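You operate a simulated robot arm through the tools that you are given. There is no shell and no other tool.

You are at the controls of a simulated robot arm. One attempt, no reset.

Task
Swap the drip feeder's empty bottle for the full Lube one, then wet the belt down to the gate.
Fine: the feeder's label says which; valve shut during the swap and open after; empty bottle on the feeder shelf, in line with the others; stop the belt once it is wet to the gate. One press each; touch no other control. Set down upright: large bottle, what you pick out.

The check looks at the end state, three seconds after you hand in, the way a careful person would. Anything else that was tipped, shoved, dropped, spilled or broken makes it a failure.

Robot
A 6-joint arm with a two-finger gripper, fixed in place. Base frame: the origin is at the foot of the arm, x ahead of it, y to its left, z up. Lengths are in m, angles in rad, forces in N, time in s.
Its first joint turns from -2.897 to 2.897 rad. Payload 3.43 kg.
Tool frame: the origin (TCP) lies between the finger pads and is the grasp point; the fingertips stand 0.02 m ahead of it; z points along the fingers, y is the line along which they close. The gripper opens to 0.19 m. The gripper's body begins 0.248 m behind the TCP.
Orientation is that of the tool frame in the base frame, as a unit quaternion [x, y, z, w]. With the fingers straight down and closing along the base's y, the tool's x points along the base's -x, its y along +y and its z along -z.

Tools
- The arm moves only by the tool arm_command. Its argument "targets" is a list that holds one entry, the list of rows, each a list of 7 numbers: the shift along the base's x, y, z in mm, then the turn, a rotation vector about the base's x, y, z in rad, then the gripper command, from -1 (fully open) to 1 (shut), values between in proportion. In form: [[[dx, dy, dz, rx, ry, rz, fingers], ...]]. A call has 1 to 20 rows; each row shifts and turns the commanded pose from where the row before left it. Each row takes 0.2 s and may step no farther than 0.05 m and 0.15 rad from the row before; otherwise, or with a gripper value out of range, the whole call is refused. Where a pose cannot be reached the arm comes as near as it can. A force on the tool above 90 N (or 10 N above the force at the start of the call, whichever is more), or a blocked arm, ends the call early, and 0.2 s more pass. Each finger travels about 0.045 m/s and halts on what it meets, pressing with about 38 N; the grip force reading is that of the motor and also rises with nothing between the fingers. The clock runs only during rows and for 0.2 s after the last one: add rows that do not move to give the fingers time. It gives the time, the measured TCP pose, the force on the tool (base axes), the opening and the grip force at its end, in the units of the frame above (readings bear some noise), with the torque about the TCP (base axes, N m) and any sound that the robot's microphone picked up.
- Cameras (640 x 400 px; columns grow to the right, rows downward): "scene" is fixed at [0.0484, 0.6503, 1.7504]; the picture's right is [-0.30, -0.95, 0.00], its down [-0.58, 0.18, -0.80] and it looks along [0.76, -0.24, -0.60] (base axes); focal length 321 px, centre (320, 200). "wrist" rides on the gripper at [0.07, -0.008, -0.288] in the tool frame; the picture's right is [0.12, 0.99, 0.00], its down [-0.96, 0.12, -0.25] and it looks along [-0.25, 0.03, 0.97] (tool axes); focal length 261 px, centre (320, 200).
- snapshot(camera): a new picture of that camera. No time passes.
- lift_body(by): slides the trunk up (or, below 0, down) by that many m; the arm rides with it, the base frame stays. It gives what a move gives, with no picture.
- probe_pixels(camera, pixels): for up to 12 pixels [column, row] of the newest picture of that camera ("zoom" is the newest enlarged one), the place [x, y, z] in the base frame of the surface seen there, good to about 0.002 m. No time passes.
- close_up(camera, box): a new picture of the part [left, top, right, bottom] of that camera's present view, enlarged. No time passes.
- finish_job(): hands the job in; it is judged then, once.

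Leave the gripper open and the arm clear of the work at the hand-in unless told otherwise.

The tools are called as a command line: name --argument value ..., lists and objects as JSON in quotes. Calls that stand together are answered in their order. arm_command: Moves the arm, as the interface text tells. Its arguments: {"type":"object","properties":{"targets":{"type":"array"}},"required":["targets"]} The other tools are called the same way: lift_body (by) slides the trunk up or down; snapshot (camera) takes a picture; probe_pixels (camera, pixels) gives the place of the surface under pixels of a picture; close_up (camera, box) takes an enlarged picture of a part of a camera's view; finish_job () hands the job in.

At the start:

```text
clock: 0.0
tcp_pos: [0.5889, 0.0375, 1.3657]
ee_rot: [0.0, 1.0, -0.001, 0.001]
contact_force: [0.3, -0.1, -0.3]
wrist_torque: [-0.01, 0.02, -0.05]
finger_gap: 0.1902
finger_force: 0.1
trunk travel left (down, up): [-0.188, 0.052]
```

scene: 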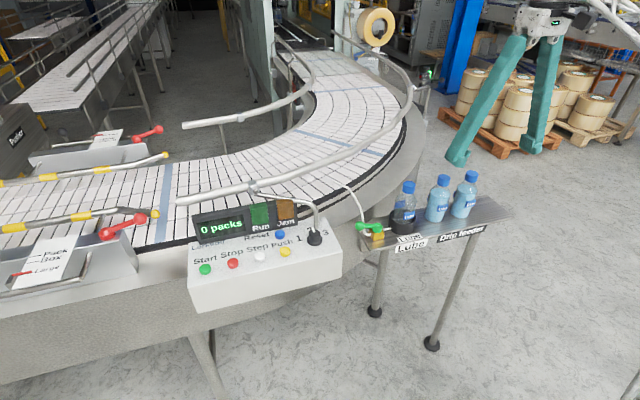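
wrist: 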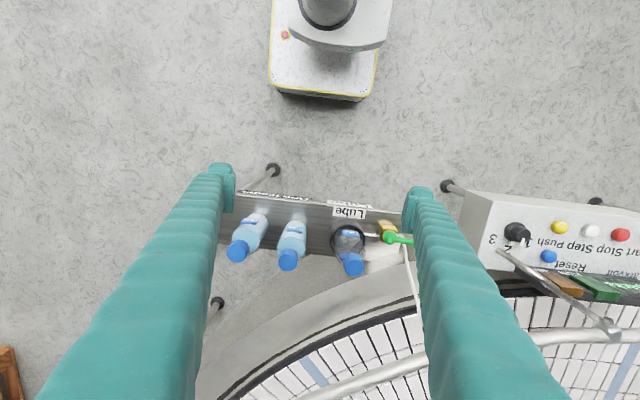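

I see the curved belt, a control panel with buttons (about 190–340, 200–310 in the scene), and the feeder shelf with three bottles (about 400–470, 170–230). I'll take enlarged pictures of the feeder and the panel to read the labels.

close_up --camera "scene" --box '[340, 150, 530, 270]'

close_up --camera "scene" --box '[170, 180, 360, 300]'

close_up --camera "scene" --box '[0, 100, 200, 300]'

close_up --camera "wrist" --box '[210, 170, 450, 300]'

```text
3.33 times, centred on (435, 210) of scene
```

zoom: 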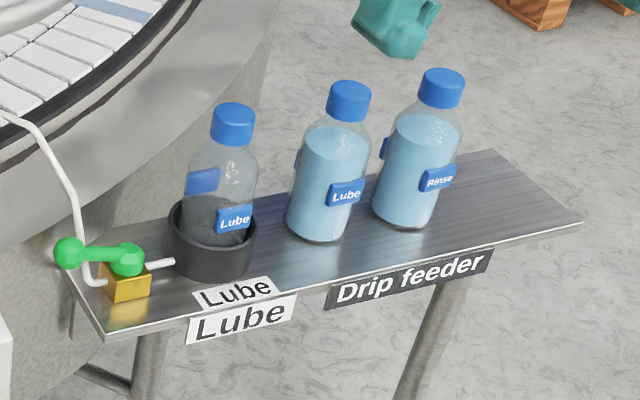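

```text
3.33 times, centred on (265, 240) of scene
```

zoom: 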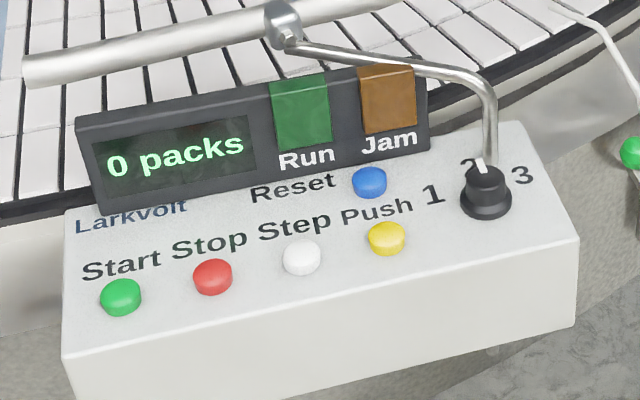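

```text
2.00 times, centred on (100, 200) of scene
```

zoom: 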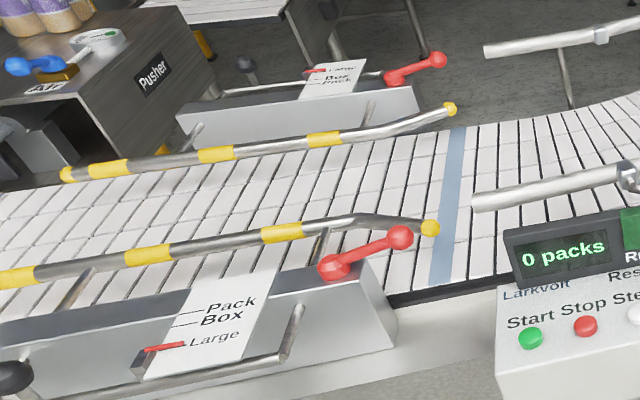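

```text
2.67 times, centred on (330, 235) of wrist
```

zoom: 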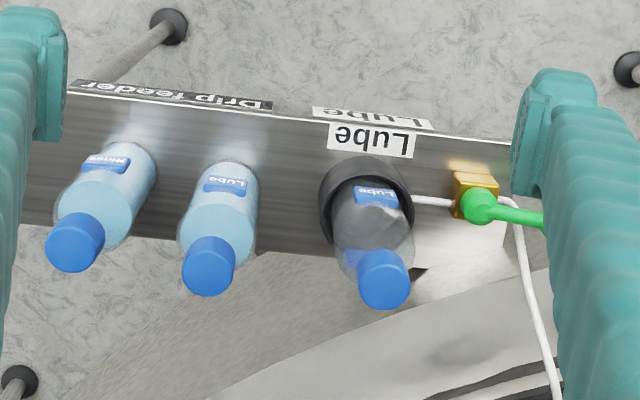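

The shelf holds an empty "Lube" bottle in the black holder, a full "Lube" next to it and a full "Rinse" at the far end. The valve has a green lever. I'll look closer at the valve, the belt ahead, and the possible gate.

close_up --camera "scene" --box '[350, 205, 430, 255]'

close_up --camera "scene" --box '[240, 0, 440, 125]'

close_up --camera "scene" --box '[0, 0, 240, 150]'

close_up --camera "wrist" --box '[340, 210, 440, 272]'

close_up --camera "scene" --box '[0, 190, 120, 300]'

```text
8.00 times, centred on (390, 230) of scene
```

zoom: 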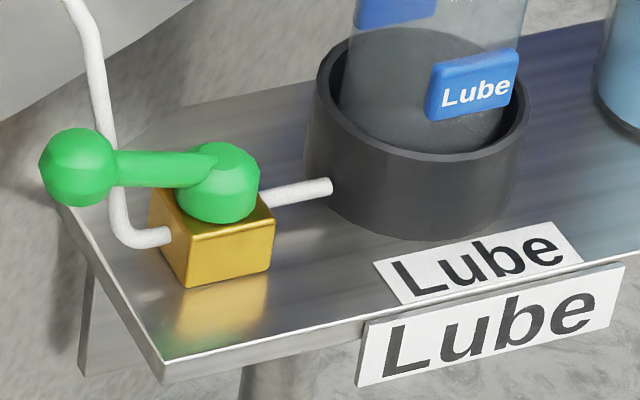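

```text
3.20 times, centred on (340, 62) of scene
```

zoom: 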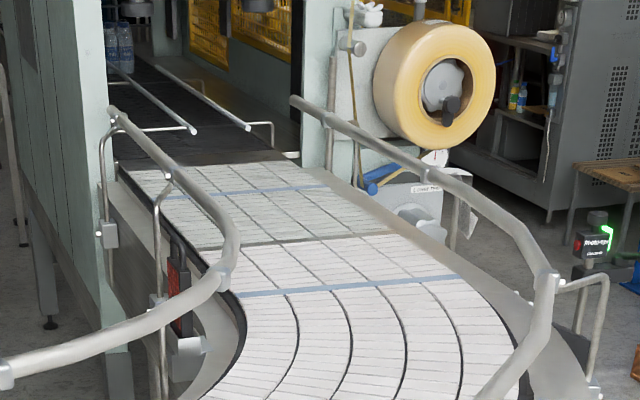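

```text
2.67 times, centred on (120, 75) of scene
```

zoom: 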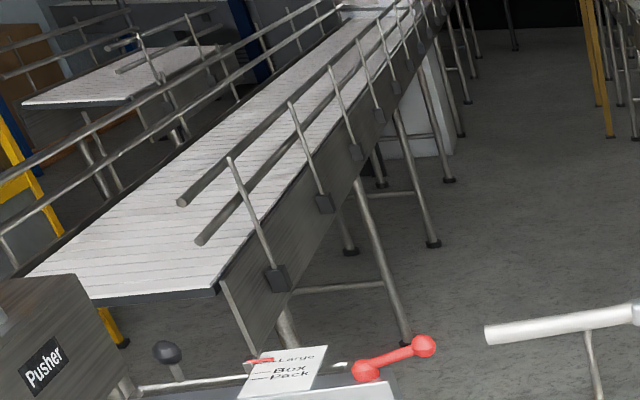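

```text
6.40 times, centred on (390, 241) of wrist
```

zoom: 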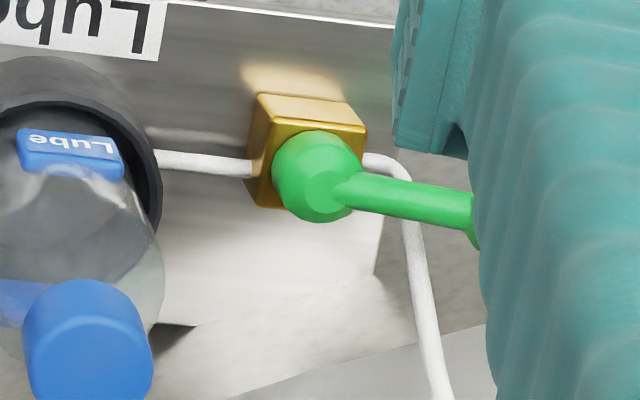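

```text
3.64 times, centred on (60, 245) of scene
```

zoom: 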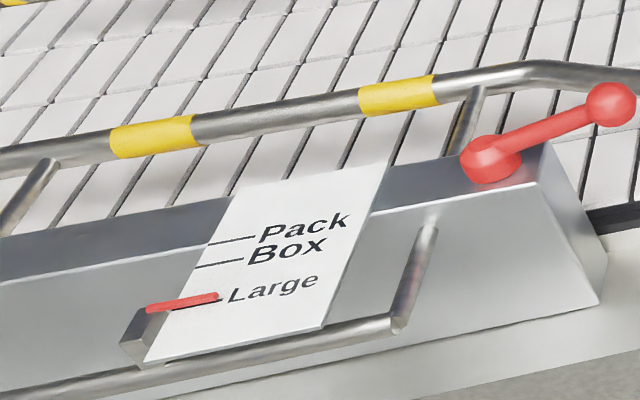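

The lever lies along the pipe, which for a quarter-turn valve means open now. I'll look for something labelled "gate" and other details: the machine at the top (around 370,65), the left end, and the air valve for comparison.

close_up --camera "scene" --box '[340, 30, 400, 85]'

close_up --camera "scene" --box '[400, 50, 450, 90]'

close_up --camera "scene" --box '[0, 100, 70, 160]'

close_up --camera "scene" --box '[140, 140, 420, 260]'

close_up --camera "scene" --box '[280, 60, 330, 100]'

```text
7.27 times, centred on (370, 58) of scene
```

zoom: 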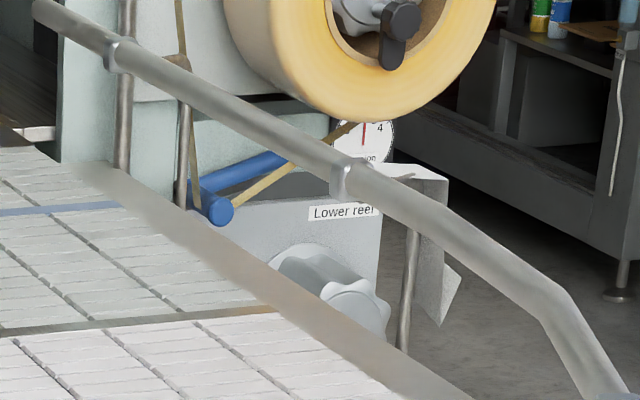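

```text
10.00 times, centred on (425, 70) of scene
```

zoom: 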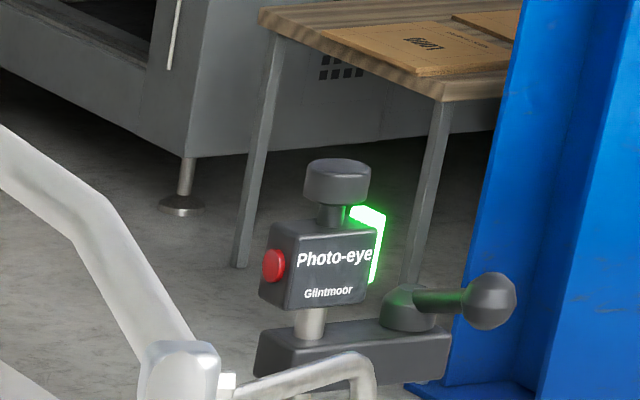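

```text
6.67 times, centred on (35, 130) of scene
```

zoom: 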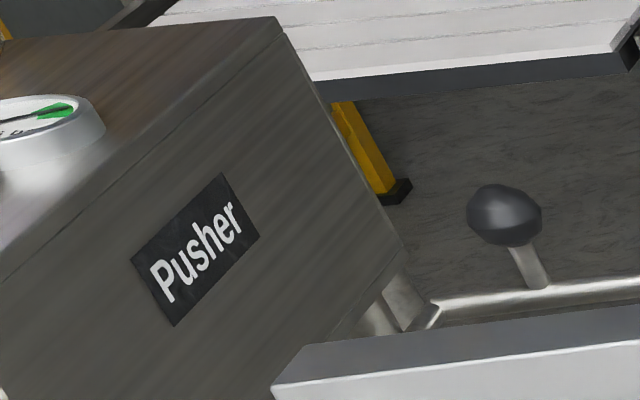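

```text
2.29 times, centred on (280, 200) of scene
```

zoom: 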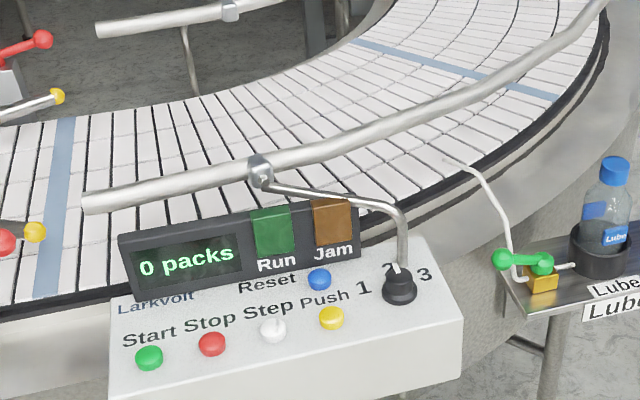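

```text
10.00 times, centred on (305, 80) of scene
```

zoom: 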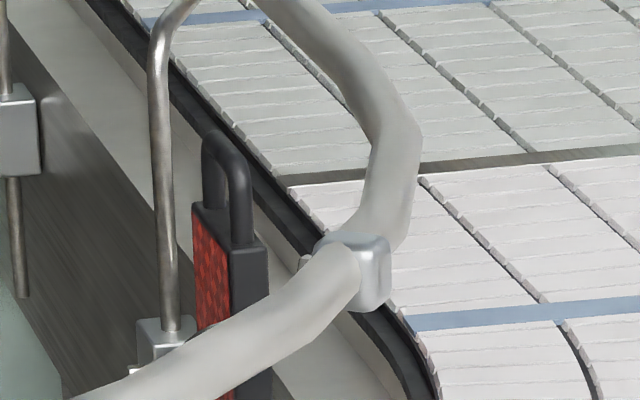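

I'll probe key points: bottles, holder, valve, lever, buttons, rails and the hose outlet.

snapshot --camera "scene"

probe_pixels --camera "scene" --pixels '[[409, 184], [443, 178], [471, 174], [402, 238], [437, 219], [465, 212], [364, 228], [378, 227], [378, 238], [376, 222], [480, 200], [510, 215]]'

probe_pixels --camera "scene" --pixels '[[205, 268], [233, 262], [259, 256], [285, 250], [280, 234], [314, 235], [345, 186], [156, 213], [134, 219], [163, 155], [150, 190], [140, 130]]'

```text
taken
```

scene: 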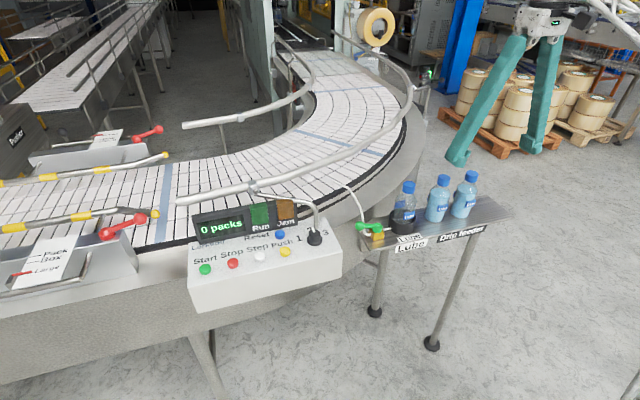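

```text
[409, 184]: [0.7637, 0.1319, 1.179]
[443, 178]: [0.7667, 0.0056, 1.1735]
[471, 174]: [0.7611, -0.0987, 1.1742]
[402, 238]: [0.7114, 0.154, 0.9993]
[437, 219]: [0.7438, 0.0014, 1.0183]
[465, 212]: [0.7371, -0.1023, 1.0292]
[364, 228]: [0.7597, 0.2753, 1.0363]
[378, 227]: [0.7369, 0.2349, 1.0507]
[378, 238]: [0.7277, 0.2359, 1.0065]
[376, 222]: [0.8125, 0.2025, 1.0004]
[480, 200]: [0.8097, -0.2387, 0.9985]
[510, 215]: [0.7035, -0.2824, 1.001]
```

```text
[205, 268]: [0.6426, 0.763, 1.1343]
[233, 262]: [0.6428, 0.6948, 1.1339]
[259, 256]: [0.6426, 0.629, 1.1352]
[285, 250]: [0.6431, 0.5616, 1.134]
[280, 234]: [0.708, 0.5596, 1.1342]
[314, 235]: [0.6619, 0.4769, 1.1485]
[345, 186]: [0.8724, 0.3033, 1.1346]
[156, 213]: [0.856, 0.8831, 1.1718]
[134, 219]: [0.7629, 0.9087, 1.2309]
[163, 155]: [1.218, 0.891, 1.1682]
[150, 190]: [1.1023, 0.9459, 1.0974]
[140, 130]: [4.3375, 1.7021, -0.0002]
```

Shelf top is at z≈1.00 and the buttons at z≈1.134. I'll now zoom on the valve and bottles and probe the enlarged picture for finer geometry.

close_up --camera "scene" --box '[340, 205, 420, 255]'

probe_pixels --camera "zoom" --pixels '[[160, 160], [160, 130], [120, 170], [160, 205], [240, 160], [298, 150], [300, 190], [300, 220], [183, 100], [195, 210], [220, 240], [385, 190]]'

probe_pixels --camera "zoom" --pixels '[[400, 80], [500, 240], [405, 200], [600, 100], [602, 130], [170, 50], [154, 10], [200, 235], [340, 225], [350, 280], [265, 250], [270, 290]]'

```text
8.00 times, centred on (380, 230) of scene
```

zoom: 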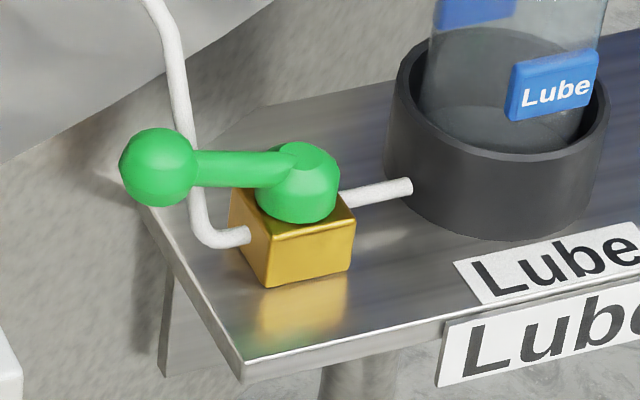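

```text
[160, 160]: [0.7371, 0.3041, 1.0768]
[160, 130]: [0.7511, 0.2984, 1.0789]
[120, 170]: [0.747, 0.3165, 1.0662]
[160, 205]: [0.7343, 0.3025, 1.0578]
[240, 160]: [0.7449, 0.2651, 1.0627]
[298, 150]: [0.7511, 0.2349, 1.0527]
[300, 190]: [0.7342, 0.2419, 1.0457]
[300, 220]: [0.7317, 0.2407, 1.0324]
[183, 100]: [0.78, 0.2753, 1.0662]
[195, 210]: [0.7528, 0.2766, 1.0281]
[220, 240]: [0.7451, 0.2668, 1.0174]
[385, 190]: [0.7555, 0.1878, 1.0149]
```

```text
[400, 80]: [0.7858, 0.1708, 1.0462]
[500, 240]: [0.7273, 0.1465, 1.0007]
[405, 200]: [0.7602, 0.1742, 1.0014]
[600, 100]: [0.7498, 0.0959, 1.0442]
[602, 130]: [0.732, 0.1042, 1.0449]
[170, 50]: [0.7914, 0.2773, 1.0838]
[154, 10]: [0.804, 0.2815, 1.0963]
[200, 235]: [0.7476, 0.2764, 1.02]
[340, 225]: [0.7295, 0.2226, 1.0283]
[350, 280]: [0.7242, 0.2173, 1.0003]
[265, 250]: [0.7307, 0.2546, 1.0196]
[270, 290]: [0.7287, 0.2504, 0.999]
```

The lever's ball is at about (0.75, 0.302, 1.068), hub at (0.748, 0.238), and the hose rises just beside it at y≈0.277. I'll compare with the blue Air valve (around 10,105 in the scene) and probe the bottles and holder in a zoom.

close_up --camera "scene" --box '[0, 105, 48, 135]'

close_up --camera "scene" --box '[380, 165, 492, 235]'

probe_pixels --camera "zoom" --pixels '[[163, 95], [163, 110], [140, 120], [188, 120], [360, 55], [360, 72], [336, 80], [384, 80], [519, 38], [519, 55], [495, 62], [544, 62]]'

probe_pixels --camera "zoom" --pixels '[[320, 230], [285, 230], [362, 230], [440, 210], [410, 190], [485, 200], [330, 285], [450, 268], [130, 230], [70, 240], [195, 260], [130, 290]]'

```text
13.33 times, centred on (24, 120) of scene
```

zoom: 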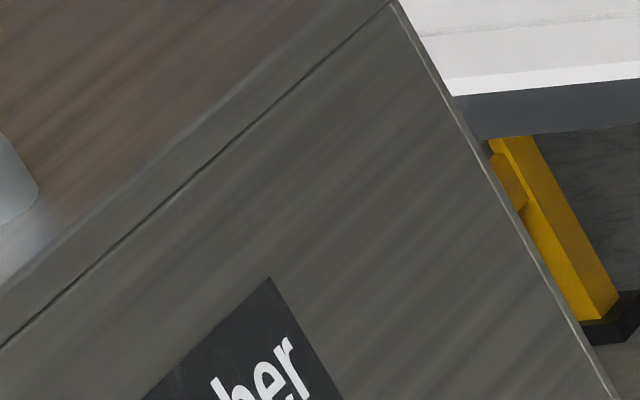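

```text
5.71 times, centred on (436, 200) of scene
```

zoom: 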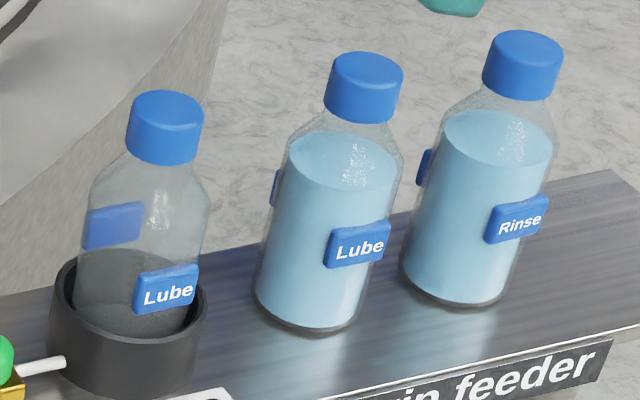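

```text
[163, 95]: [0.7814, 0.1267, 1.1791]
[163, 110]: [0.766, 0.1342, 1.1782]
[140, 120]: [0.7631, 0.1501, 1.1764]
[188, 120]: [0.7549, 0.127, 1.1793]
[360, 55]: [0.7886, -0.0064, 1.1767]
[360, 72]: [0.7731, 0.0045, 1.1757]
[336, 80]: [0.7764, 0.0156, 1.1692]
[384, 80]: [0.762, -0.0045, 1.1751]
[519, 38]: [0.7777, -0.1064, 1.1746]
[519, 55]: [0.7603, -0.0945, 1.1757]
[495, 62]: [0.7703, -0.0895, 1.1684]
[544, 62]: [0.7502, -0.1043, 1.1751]
```

```text
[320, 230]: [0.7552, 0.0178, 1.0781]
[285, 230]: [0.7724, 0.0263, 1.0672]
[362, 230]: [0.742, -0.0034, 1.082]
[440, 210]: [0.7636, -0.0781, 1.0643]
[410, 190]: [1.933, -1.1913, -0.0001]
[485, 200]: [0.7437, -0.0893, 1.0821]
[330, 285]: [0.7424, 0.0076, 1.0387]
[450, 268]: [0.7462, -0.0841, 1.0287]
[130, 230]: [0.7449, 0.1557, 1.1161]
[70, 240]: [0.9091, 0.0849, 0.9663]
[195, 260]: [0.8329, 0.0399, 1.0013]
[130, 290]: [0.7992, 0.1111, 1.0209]
```

The Air valve is out of view. Bottles are about 0.066 across and 0.175 tall, cap tops at z≈1.176. Before working I'll look along the belt toward +y to identify the gate: I'll tilt the wrist toward +y while well above everything.

arm_command --targets '[[[0, 50, 10, 0.15, 0, 0, -1], [0, 50, 10, 0.15, 0, 0, -1], [0, 50, 10, 0.15, 0, 0, -1], [0, 50, 10, 0.15, 0, 0, -1], [0, 50, 0, 0.15, 0, 0, -1], [0, 50, 0, 0.15, 0, 0, -1], [0, 0, 0, 0, 0, 0, -1]]]'

snapshot --camera "wrist"

snapshot --camera "scene"

```text
refused: row 1 steps farther than a row can; nothing moved
```

```text
taken
```

wrist: 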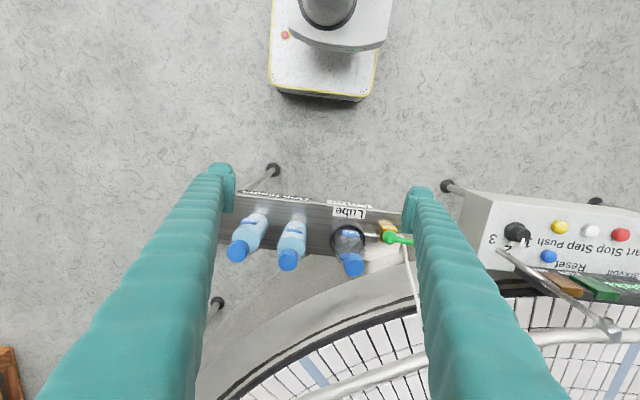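

```text
taken
```

scene: 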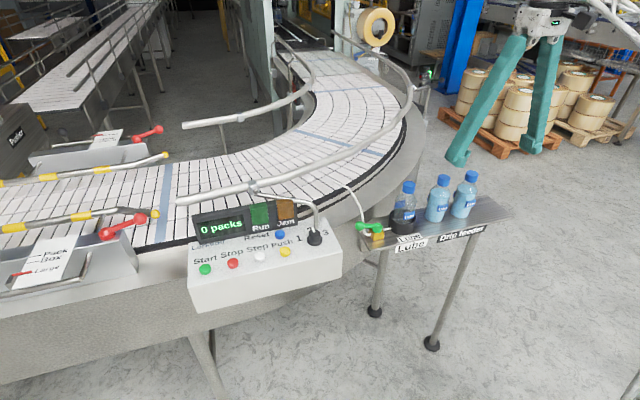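

The step vector length was over 50 mm. I'll repeat with shorter steps.

arm_command --targets '[[[0, 45, 8, 0.14, 0, 0, -1], [0, 45, 8, 0.14, 0, 0, -1], [0, 45, 8, 0.14, 0, 0, -1], [0, 45, 8, 0.14, 0, 0, -1], [0, 45, 0, 0.14, 0, 0, -1], [0, 45, 0, 0.14, 0, 0, -1], [0, 0, 0, 0, 0, 0, -1]]]'

snapshot --camera "wrist"

snapshot --camera "scene"

```text
clock: 1.6
tcp_pos: [0.589, 0.3096, 1.3977]
ee_rot: [0.0, 0.914, 0.406, 0.002]
contact_force: [0.3, -0.3, 0.4]
wrist_torque: [0.02, -0.01, 0.02]
finger_gap: 0.1899
finger_force: 0.1
trunk travel left (down, up): [-0.188, 0.052]
```

```text
taken
```

wrist: 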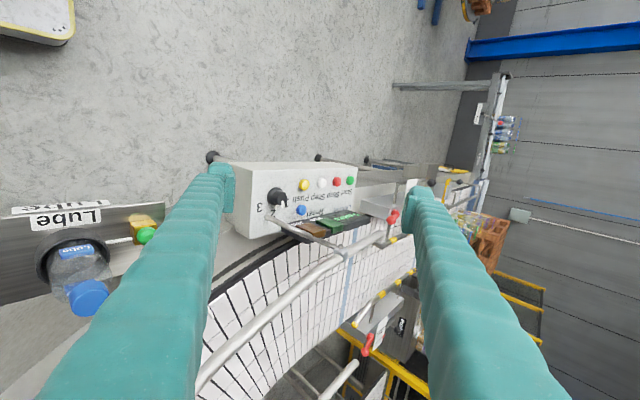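

```text
taken
```

scene: 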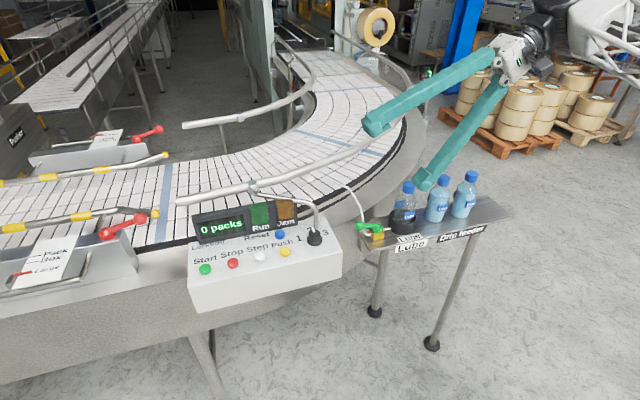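

I can see the belt going on past the panel to the end (columns 340–500). I'll zoom in on that area to find a gate.

close_up --camera "wrist" --box '[340, 90, 540, 215]'

close_up --camera "wrist" --box '[320, 180, 560, 330]'

close_up --camera "wrist" --box '[20, 200, 180, 310]'

```text
3.20 times, centred on (440, 152) of wrist
```

zoom: 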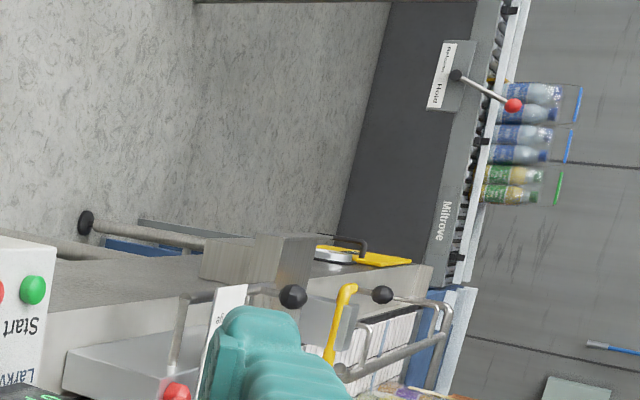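

```text
2.67 times, centred on (440, 255) of wrist
```

zoom: 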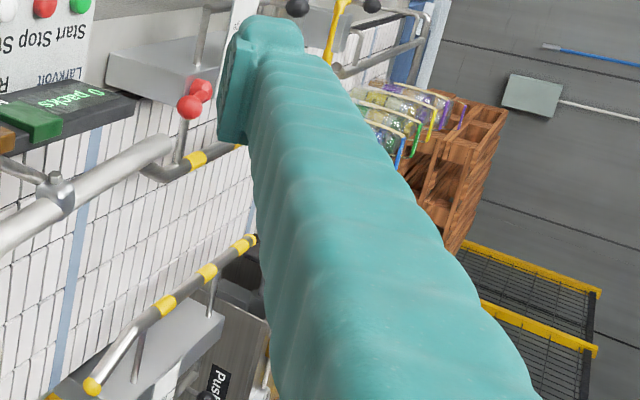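

```text
3.64 times, centred on (100, 255) of wrist
```

zoom: 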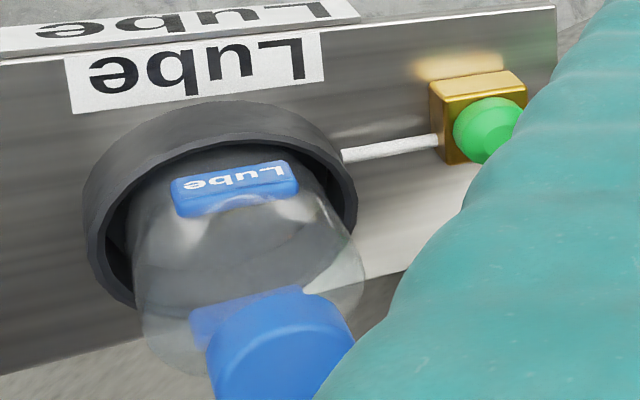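

A yellow lever sits farther down the belt, possibly the gate, but the finger hides it. I'll move farther toward +y for a clear view (z≈1.4, well above the panel).

arm_command --targets '[[[-10, 45, 0, 0, 0, 0, -1], [-10, 45, 0, 0, 0, 0, -1], [-10, 45, 0, 0, 0, 0, -1], [-10, 45, 0, 0, 0, 0, -1], [-10, 45, 0, 0, 0, 0, -1], [-10, 45, 0, 0, 0, 0, -1], [0, 0, 0, 0, 0, 0, -1]]]'

snapshot --camera "wrist"

close_up --camera "wrist" --box '[220, 130, 440, 270]'

close_up --camera "wrist" --box '[300, 130, 420, 205]'

```text
clock: 3.2
tcp_pos: [0.528, 0.58, 1.396]
ee_rot: [0.0, 0.914, 0.406, 0.001]
contact_force: [0.5, 0.3, -0.2]
wrist_torque: [0.01, 0.02, 0.03]
finger_gap: 0.1898
finger_force: 0.1
trunk travel left (down, up): [-0.188, 0.052]
```

```text
taken
```

wrist: 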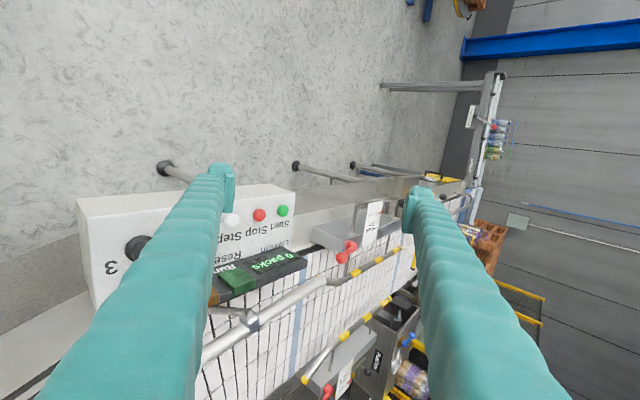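

```text
2.86 times, centred on (330, 200) of wrist
```

zoom: 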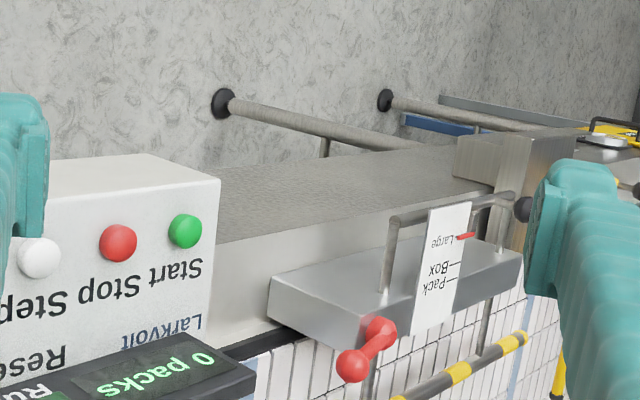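

```text
5.33 times, centred on (360, 168) of wrist
```

zoom: 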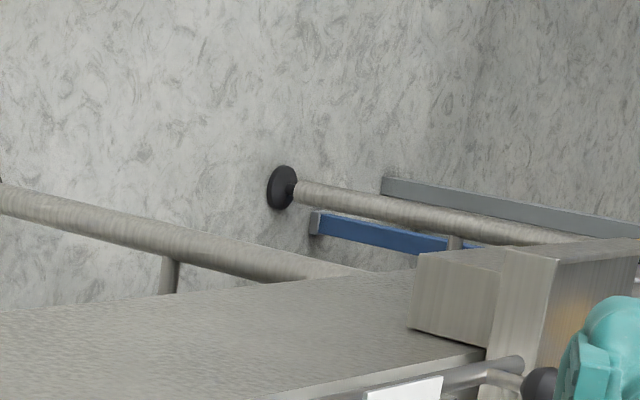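

The right finger still hides the far end. I'll close the gripper partway so that the fingers leave the right side of the picture open.

arm_command --targets '[[[0, 10, 0, 0, 0, 0, 0.8], [0, 10, 0, 0, 0, 0, 0.8], [0, 10, 0, 0, 0, 0, 0.8], [0, 10, 0, 0, 0, 0, 0.8], [0, 0, 0, 0, 0, 0, 0.8], [0, 0, 0, 0, 0, 0, 0.8], [0, 0, 0, 0, 0, 0, 0.8], [0, 0, 0, 0, 0, 0, 0.8], [0, 0, 0, 0, 0, 0, 0.8], [0, 0, 0, 0, 0, 0, 0.8]]]'

snapshot --camera "wrist"

close_up --camera "wrist" --box '[380, 140, 520, 270]'

close_up --camera "wrist" --box '[330, 170, 530, 295]'

```text
clock: 5.4
tcp_pos: [0.5284, 0.6197, 1.3965]
ee_rot: [0.0, 0.914, 0.406, 0.001]
contact_force: [-0.2, -0.2, 0.4]
wrist_torque: [0.02, -0.02, -0.01]
finger_gap: 0.0192
finger_force: 0.0
trunk travel left (down, up): [-0.188, 0.052]
```

```text
taken
```

wrist: 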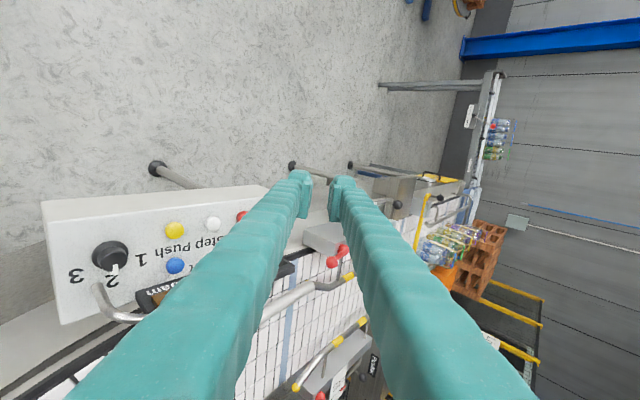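

```text
3.08 times, centred on (450, 205) of wrist
```

zoom: 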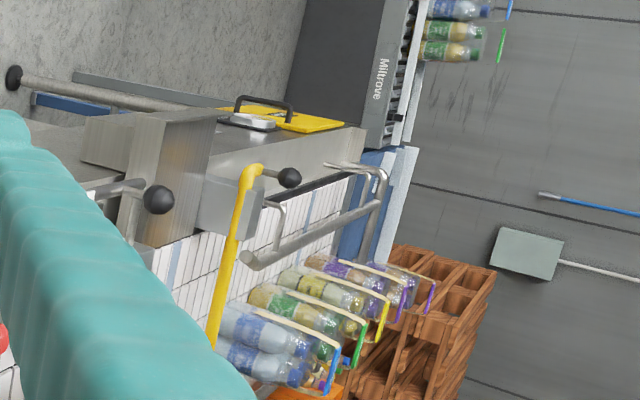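

```text
3.20 times, centred on (430, 232) of wrist
```

zoom: 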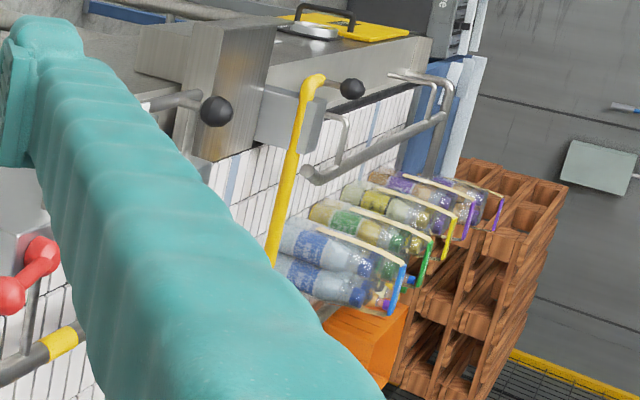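

There is a yellow bar swung across the belt farther down, with a black ball handle, and packs waiting beyond. I'll probe it and the belt around it to locate it.

probe_pixels --camera "zoom" --pixels '[[312, 82], [295, 150], [280, 230], [275, 260], [352, 88], [255, 190], [232, 180], [375, 125], [310, 175], [345, 95], [380, 290], [440, 90]]'

close_up --camera "scene" --box '[0, 180, 180, 295]'

```text
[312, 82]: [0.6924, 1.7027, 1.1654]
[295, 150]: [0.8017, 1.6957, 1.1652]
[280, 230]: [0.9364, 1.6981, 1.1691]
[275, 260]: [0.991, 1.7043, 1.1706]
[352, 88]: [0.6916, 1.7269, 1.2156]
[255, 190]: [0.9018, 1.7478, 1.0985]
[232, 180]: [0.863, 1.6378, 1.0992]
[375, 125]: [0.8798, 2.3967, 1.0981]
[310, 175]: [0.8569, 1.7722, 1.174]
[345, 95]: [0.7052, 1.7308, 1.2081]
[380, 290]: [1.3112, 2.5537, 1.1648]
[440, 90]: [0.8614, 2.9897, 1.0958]
```

```text
3.48 times, centred on (90, 238) of scene
```

zoom: 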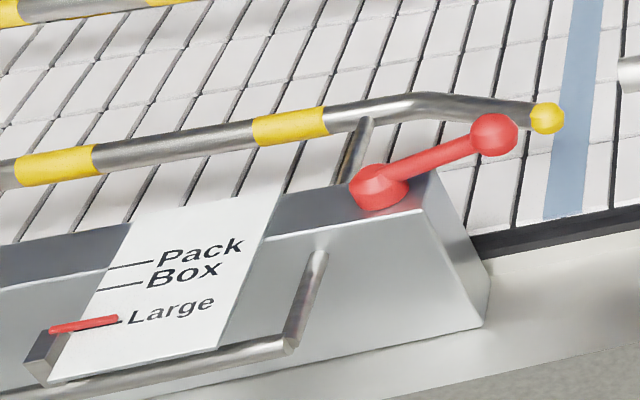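

The yellow bar lies across the belt at y≈1.70 (x 0.69 to 1.0+, z≈1.17) — that is the gate. The belt top is z≈1.098. Now I check surroundings of the valve for clearance: rail, conveyor frame and hose.

snapshot --camera "scene"

probe_pixels --camera "scene" --pixels '[[300, 178], [340, 165], [375, 145], [345, 215], [355, 215], [340, 200], [350, 192], [355, 200], [359, 208], [347, 188], [330, 195], [352, 225]]'

probe_pixels --camera "scene" --pixels '[[310, 206], [317, 215], [318, 225], [240, 215], [285, 205], [200, 220], [262, 215], [338, 250], [340, 270], [345, 232], [5, 225], [30, 215]]'

```text
taken
```

scene: 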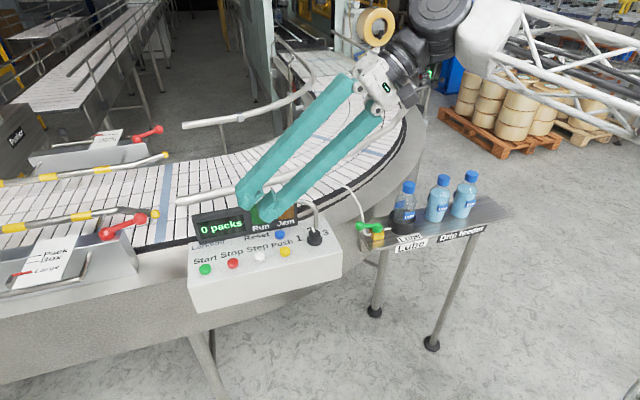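

```text
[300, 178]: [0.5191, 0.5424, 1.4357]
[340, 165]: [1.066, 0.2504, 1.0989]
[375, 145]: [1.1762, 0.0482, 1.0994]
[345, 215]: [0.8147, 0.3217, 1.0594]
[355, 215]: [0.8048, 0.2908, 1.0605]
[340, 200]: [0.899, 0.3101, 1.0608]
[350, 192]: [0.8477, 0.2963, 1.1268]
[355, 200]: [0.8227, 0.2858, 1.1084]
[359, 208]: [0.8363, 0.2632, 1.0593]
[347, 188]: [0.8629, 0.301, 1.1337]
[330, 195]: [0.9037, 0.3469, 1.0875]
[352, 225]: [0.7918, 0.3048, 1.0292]
```

```text
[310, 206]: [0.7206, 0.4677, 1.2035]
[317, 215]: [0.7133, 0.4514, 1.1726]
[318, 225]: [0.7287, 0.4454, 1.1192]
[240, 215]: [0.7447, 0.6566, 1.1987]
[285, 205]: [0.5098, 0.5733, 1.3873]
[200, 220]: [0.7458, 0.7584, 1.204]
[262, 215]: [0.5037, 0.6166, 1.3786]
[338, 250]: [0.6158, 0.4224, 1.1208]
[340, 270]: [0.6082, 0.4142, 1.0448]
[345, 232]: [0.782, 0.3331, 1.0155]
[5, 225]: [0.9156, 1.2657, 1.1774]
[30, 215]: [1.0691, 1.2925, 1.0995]
```

The conveyor frame has a ledge at z≈1.06 starting at x≈0.80 near the lever ball, so I must keep fingertips above 1.063. Plan: straddle the lever ball (centre ≈0.748, 0.2985, 1.062, radius ≈0.0165) with fingers closing along x, then sweep it a quarter turn toward −x (away from the hose). First I straighten the tool, yaw −90°, and hover above the valve.

arm_command --targets '[[[15, -45, 0, -0.14, 0, 0, 0.5], [15, -45, 0, -0.14, 0, 0, 0.5], [15, -45, 0, -0.14, 0, 0, 0.5], [15, -45, 0, -0.14, 0, 0, 0.5], [15, -45, 0, -0.14, 0, 0, 0.5], [15, -45, 0, -0.14, 0, 0, 0.5], [11.8, -3.5, -10, 0, 0, -0.1428, 0.5], [11.8, -3.5, -10, 0, 0, -0.1428, 0.5], [11.8, -3.5, -10, 0, 0, -0.1428, 0.5], [11.8, -3.5, -10, 0, 0, -0.1428, 0.5], [11.8, -3.5, -10, 0, 0, -0.1428, 0.5], [11.8, -3.5, -10, 0, 0, -0.1428, 0.5], [11.8, -3.5, -10, 0, 0, -0.1428, 0.5], [11.8, -3.5, -10, 0, 0, -0.1428, 0.5], [11.8, -3.5, -10, 0, 0, -0.1428, 0.5], [11.8, -3.5, -10, 0, 0, -0.1428, 0.5], [11.8, -3.5, -10, 0, 0, -0.1428, 0.5], [0, 0, 0, 0, 0, 0, 0.5], [0, 0, 0, 0, 0, 0, 0.5]]]'

snapshot --camera "wrist"

snapshot --camera "scene"

```text
clock: 9.4
tcp_pos: [0.735, 0.3045, 1.2363]
ee_rot: [0.707, 0.707, -0.002, 0.001]
contact_force: [0.3, -0.1, 0.3]
wrist_torque: [0.02, -0.03, -0.02]
finger_gap: 0.0475
finger_force: 0.0
out of reach, approached as far as the arm can: row 5, 6
trunk travel left (down, up): [-0.188, 0.052]
```

```text
taken
```

wrist: 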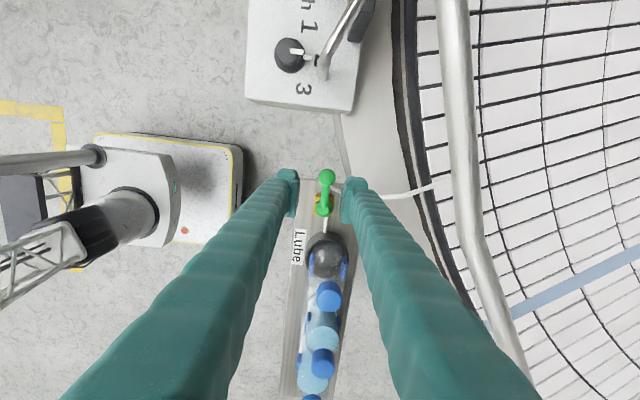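

```text
taken
```

scene: 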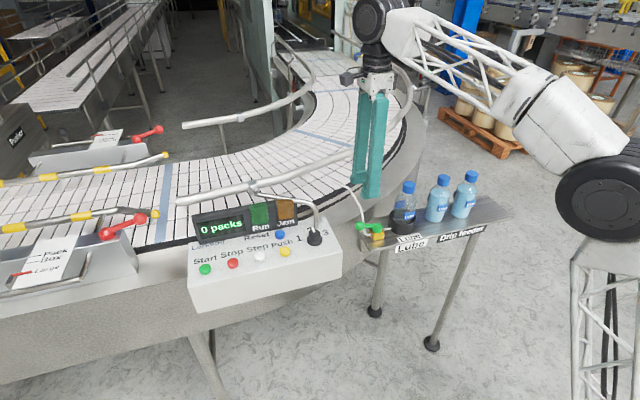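

Hovering at (0.735, 0.3045, 1.236), yawed so the fingers close along x. I'll zoom in on the valve from above and probe the ball, hub, and hose.

close_up --camera "wrist" --box '[280, 150, 376, 210]'

probe_pixels --camera "zoom" --pixels '[[305, 175], [295, 175], [315, 175], [305, 150], [305, 200], [300, 250], [300, 320], [300, 350], [400, 250], [450, 265], [370, 240], [250, 350]]'

```text
6.67 times, centred on (328, 180) of wrist
```

zoom: 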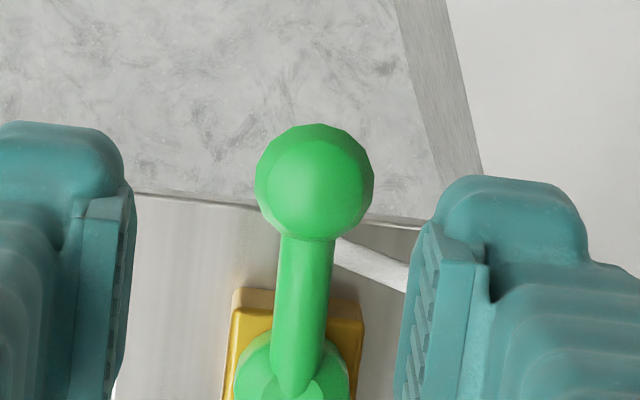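

```text
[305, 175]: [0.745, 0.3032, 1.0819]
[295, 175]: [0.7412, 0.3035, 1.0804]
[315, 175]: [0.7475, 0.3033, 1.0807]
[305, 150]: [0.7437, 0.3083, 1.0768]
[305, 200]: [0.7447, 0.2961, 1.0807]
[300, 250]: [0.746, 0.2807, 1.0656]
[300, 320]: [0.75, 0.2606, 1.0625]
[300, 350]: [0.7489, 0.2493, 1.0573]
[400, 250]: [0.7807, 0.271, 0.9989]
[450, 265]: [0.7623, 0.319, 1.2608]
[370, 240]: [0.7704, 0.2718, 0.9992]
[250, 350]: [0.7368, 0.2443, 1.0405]
```

Ball centre refined to about (0.748, 0.2985, 1.065), radius 0.016. I'll move to x 0.748, y 0.311 and lower the tips to z≈1.066 (TCP 1.086), straddling the ball with 7 mm slack each side.

arm_command --targets '[[[13, 6.5, -30, 0, 0, 0, 0.5], [0, 0, -40, 0, 0, 0, 0.5], [0, 0, -40, 0, 0, 0, 0.5], [0, 0, -25, 0, 0, 0, 0.5], [0, 0, -15, 0, 0, 0, 0.5], [0, 0, 0, 0, 0, 0, 0.5]]]'

close_up --camera "wrist" --box '[270, 140, 382, 210]'

close_up --camera "scene" --box '[320, 180, 432, 250]'

```text
clock: 10.8
tcp_pos: [0.7485, 0.3086, 1.086]
ee_rot: [0.706, 0.708, -0.002, 0.001]
contact_force: [-0.4, -0.1, -0.5]
wrist_torque: [-0.01, -0.01, -0.01]
finger_gap: 0.0475
finger_force: 0.1
trunk travel left (down, up): [-0.188, 0.052]
```

```text
5.71 times, centred on (326, 175) of wrist
```

zoom: 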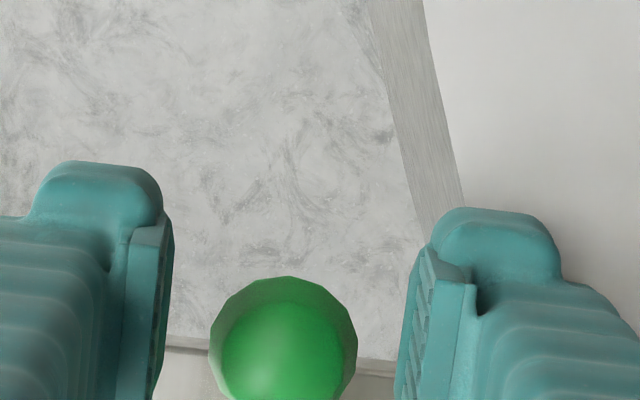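

```text
5.71 times, centred on (376, 215) of scene
```

zoom: 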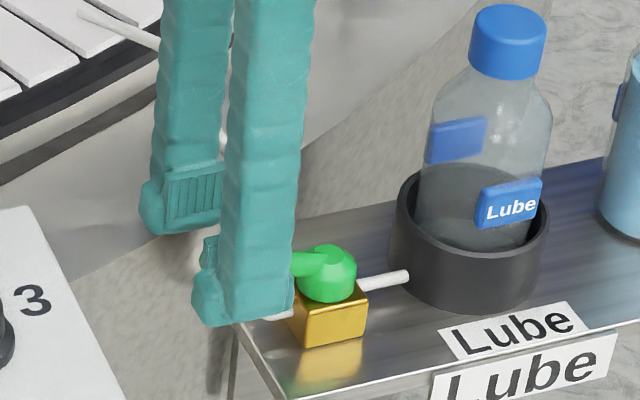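

The ball is between the fingers (zoom 284,345). I'll close the gap slightly to ~38 mm and sweep the first 0.39 rad toward −x, checking the force.

arm_command --targets '[[[0, 0, 0, 0, 0, 0, 0.6], [-9.15, -0.6, 0, 0, 0, 0.13, 0.6], [-9.0, -1.77, 0, 0, 0, 0.13, 0.6], [-8.69, -2.93, 0, 0, 0, 0.13, 0.6]]]'

close_up --camera "scene" --box '[320, 180, 432, 250]'

snapshot --camera "wrist"

```text
clock: 11.8
tcp_pos: [0.7216, 0.3041, 1.0866]
ee_rot: [0.555, 0.832, -0.002, 0.0]
contact_force: [0.4, 0.3, -0.1]
wrist_torque: [-0.03, 0.06, -0.02]
finger_gap: 0.0384
finger_force: 0.5
trunk travel left (down, up): [-0.188, 0.052]
```

```text
5.71 times, centred on (376, 215) of scene
```

zoom: 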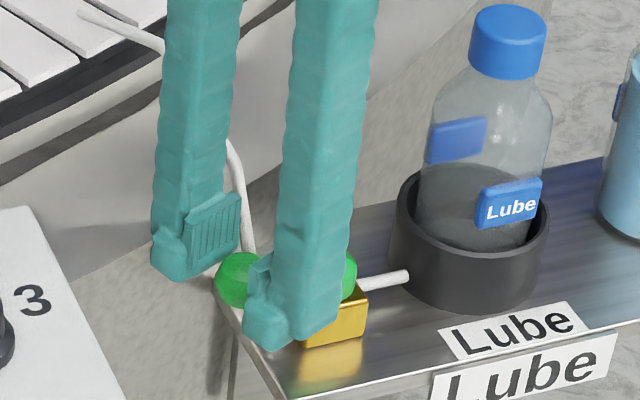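

```text
taken
```

wrist: 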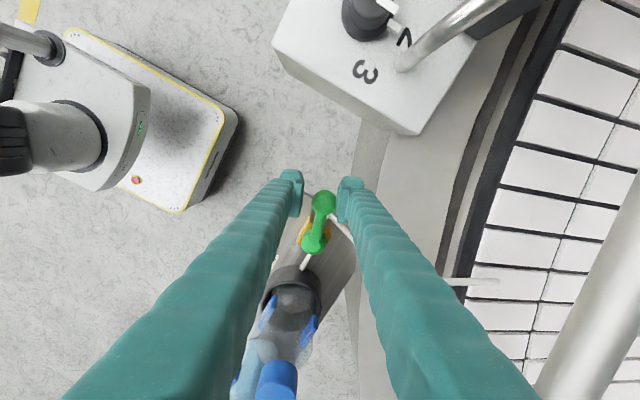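

The lever follows with almost no force and points with the tool. I continue the arc to about 85°.

arm_command --targets '[[[-8.65, -4.27, 0, 0, 0, 0.1367, 0.6], [-7.98, -5.4, 0, 0, 0, 0.1367, 0.6], [-7.18, -6.45, 0, 0, 0, 0.1367, 0.6], [-6.23, -7.36, 0, 0, 0, 0.1367, 0.6], [-5.17, -8.14, 0, 0, 0, 0.1367, 0.6], [-4.01, -8.77, 0, 0, 0, 0.1367, 0.6], [-2.78, -9.23, 0, 0, 0, 0.1367, 0.6], [-1.49, -9.53, 0, 0, 0, 0.1367, 0.6]]]'

close_up --camera "scene" --box '[320, 180, 432, 250]'

snapshot --camera "wrist"

```text
clock: 13.6
tcp_pos: [0.676, 0.2462, 1.0861]
ee_rot: [0.041, 0.999, -0.001, 0.001]
contact_force: [-0.4, 1.7, 2.4]
wrist_torque: [0.08, 0.0, 0.07]
finger_gap: 0.0383
finger_force: 0.7
trunk travel left (down, up): [-0.188, 0.052]
```

```text
5.71 times, centred on (376, 215) of scene
```

zoom: 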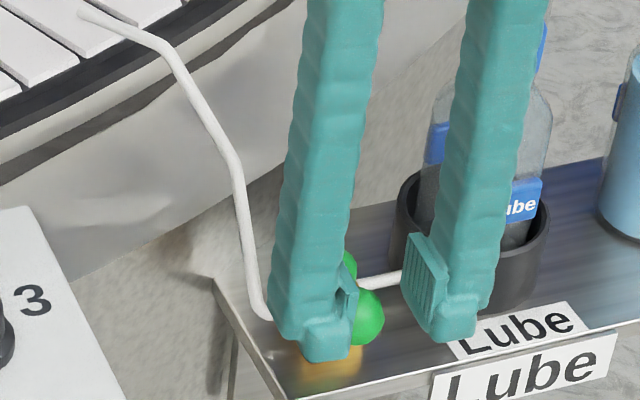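

```text
taken
```

wrist: 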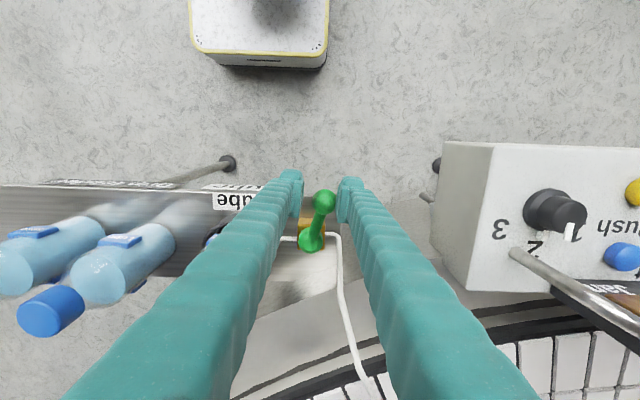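

The lever is near 85° and lags against the trailing finger. I push the last bit to make a full quarter turn, then check.

arm_command --targets '[[[-0.18, -9.64, 0, 0, 0, 0.0872, 0.6], [0, 0, 0, 0, 0, 0, 0.6]]]'

close_up --camera "wrist" --box '[264, 170, 376, 260]'

close_up --camera "scene" --box '[340, 200, 420, 250]'

```text
clock: 14.2
tcp_pos: [0.6773, 0.2363, 1.0868]
ee_rot: [-0.001, 1.0, -0.001, 0.002]
contact_force: [0.1, 0.6, 1.2]
wrist_torque: [0.03, -0.01, 0.01]
finger_gap: 0.0386
finger_force: 0.6
trunk travel left (down, up): [-0.188, 0.052]
```

```text
4.44 times, centred on (320, 215) of wrist
```

zoom: 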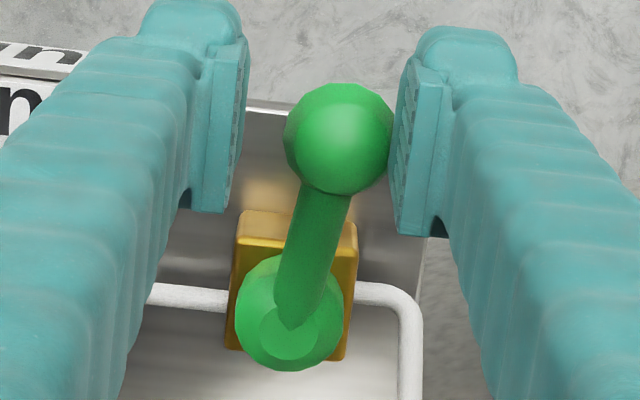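

```text
8.00 times, centred on (380, 225) of scene
```

zoom: 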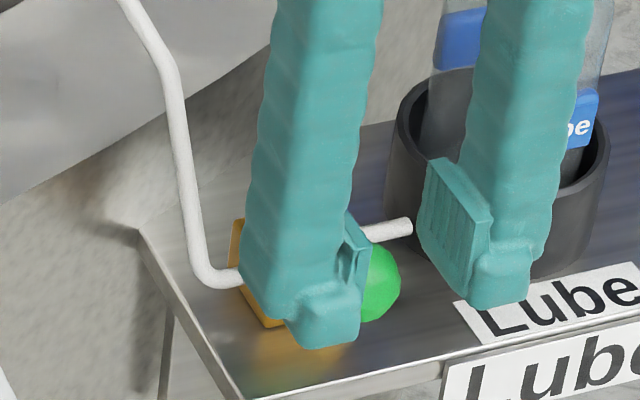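

I'll probe the ball and hub to measure the lever's angle.

close_up --camera "wrist" --box '[264, 170, 376, 260]'

probe_pixels --camera "zoom" --pixels '[[338, 138], [330, 138], [346, 138], [338, 125], [338, 150], [310, 250], [330, 190], [290, 345], [270, 300], [245, 222], [350, 222], [400, 295]]'

```text
4.44 times, centred on (320, 215) of wrist
```

zoom: 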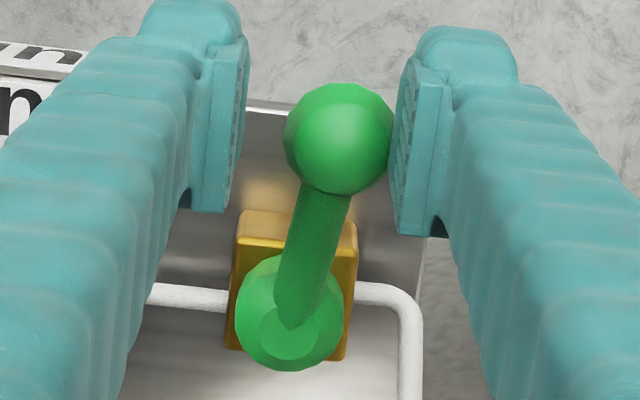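

```text
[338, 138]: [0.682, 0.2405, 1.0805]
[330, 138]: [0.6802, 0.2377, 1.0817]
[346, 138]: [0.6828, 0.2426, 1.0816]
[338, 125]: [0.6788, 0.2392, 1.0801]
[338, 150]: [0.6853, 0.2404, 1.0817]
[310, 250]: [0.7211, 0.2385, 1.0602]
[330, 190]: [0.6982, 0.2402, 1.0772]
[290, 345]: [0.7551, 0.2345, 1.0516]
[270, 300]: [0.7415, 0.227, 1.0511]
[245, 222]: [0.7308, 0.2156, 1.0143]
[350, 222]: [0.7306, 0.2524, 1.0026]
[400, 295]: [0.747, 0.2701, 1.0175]
```

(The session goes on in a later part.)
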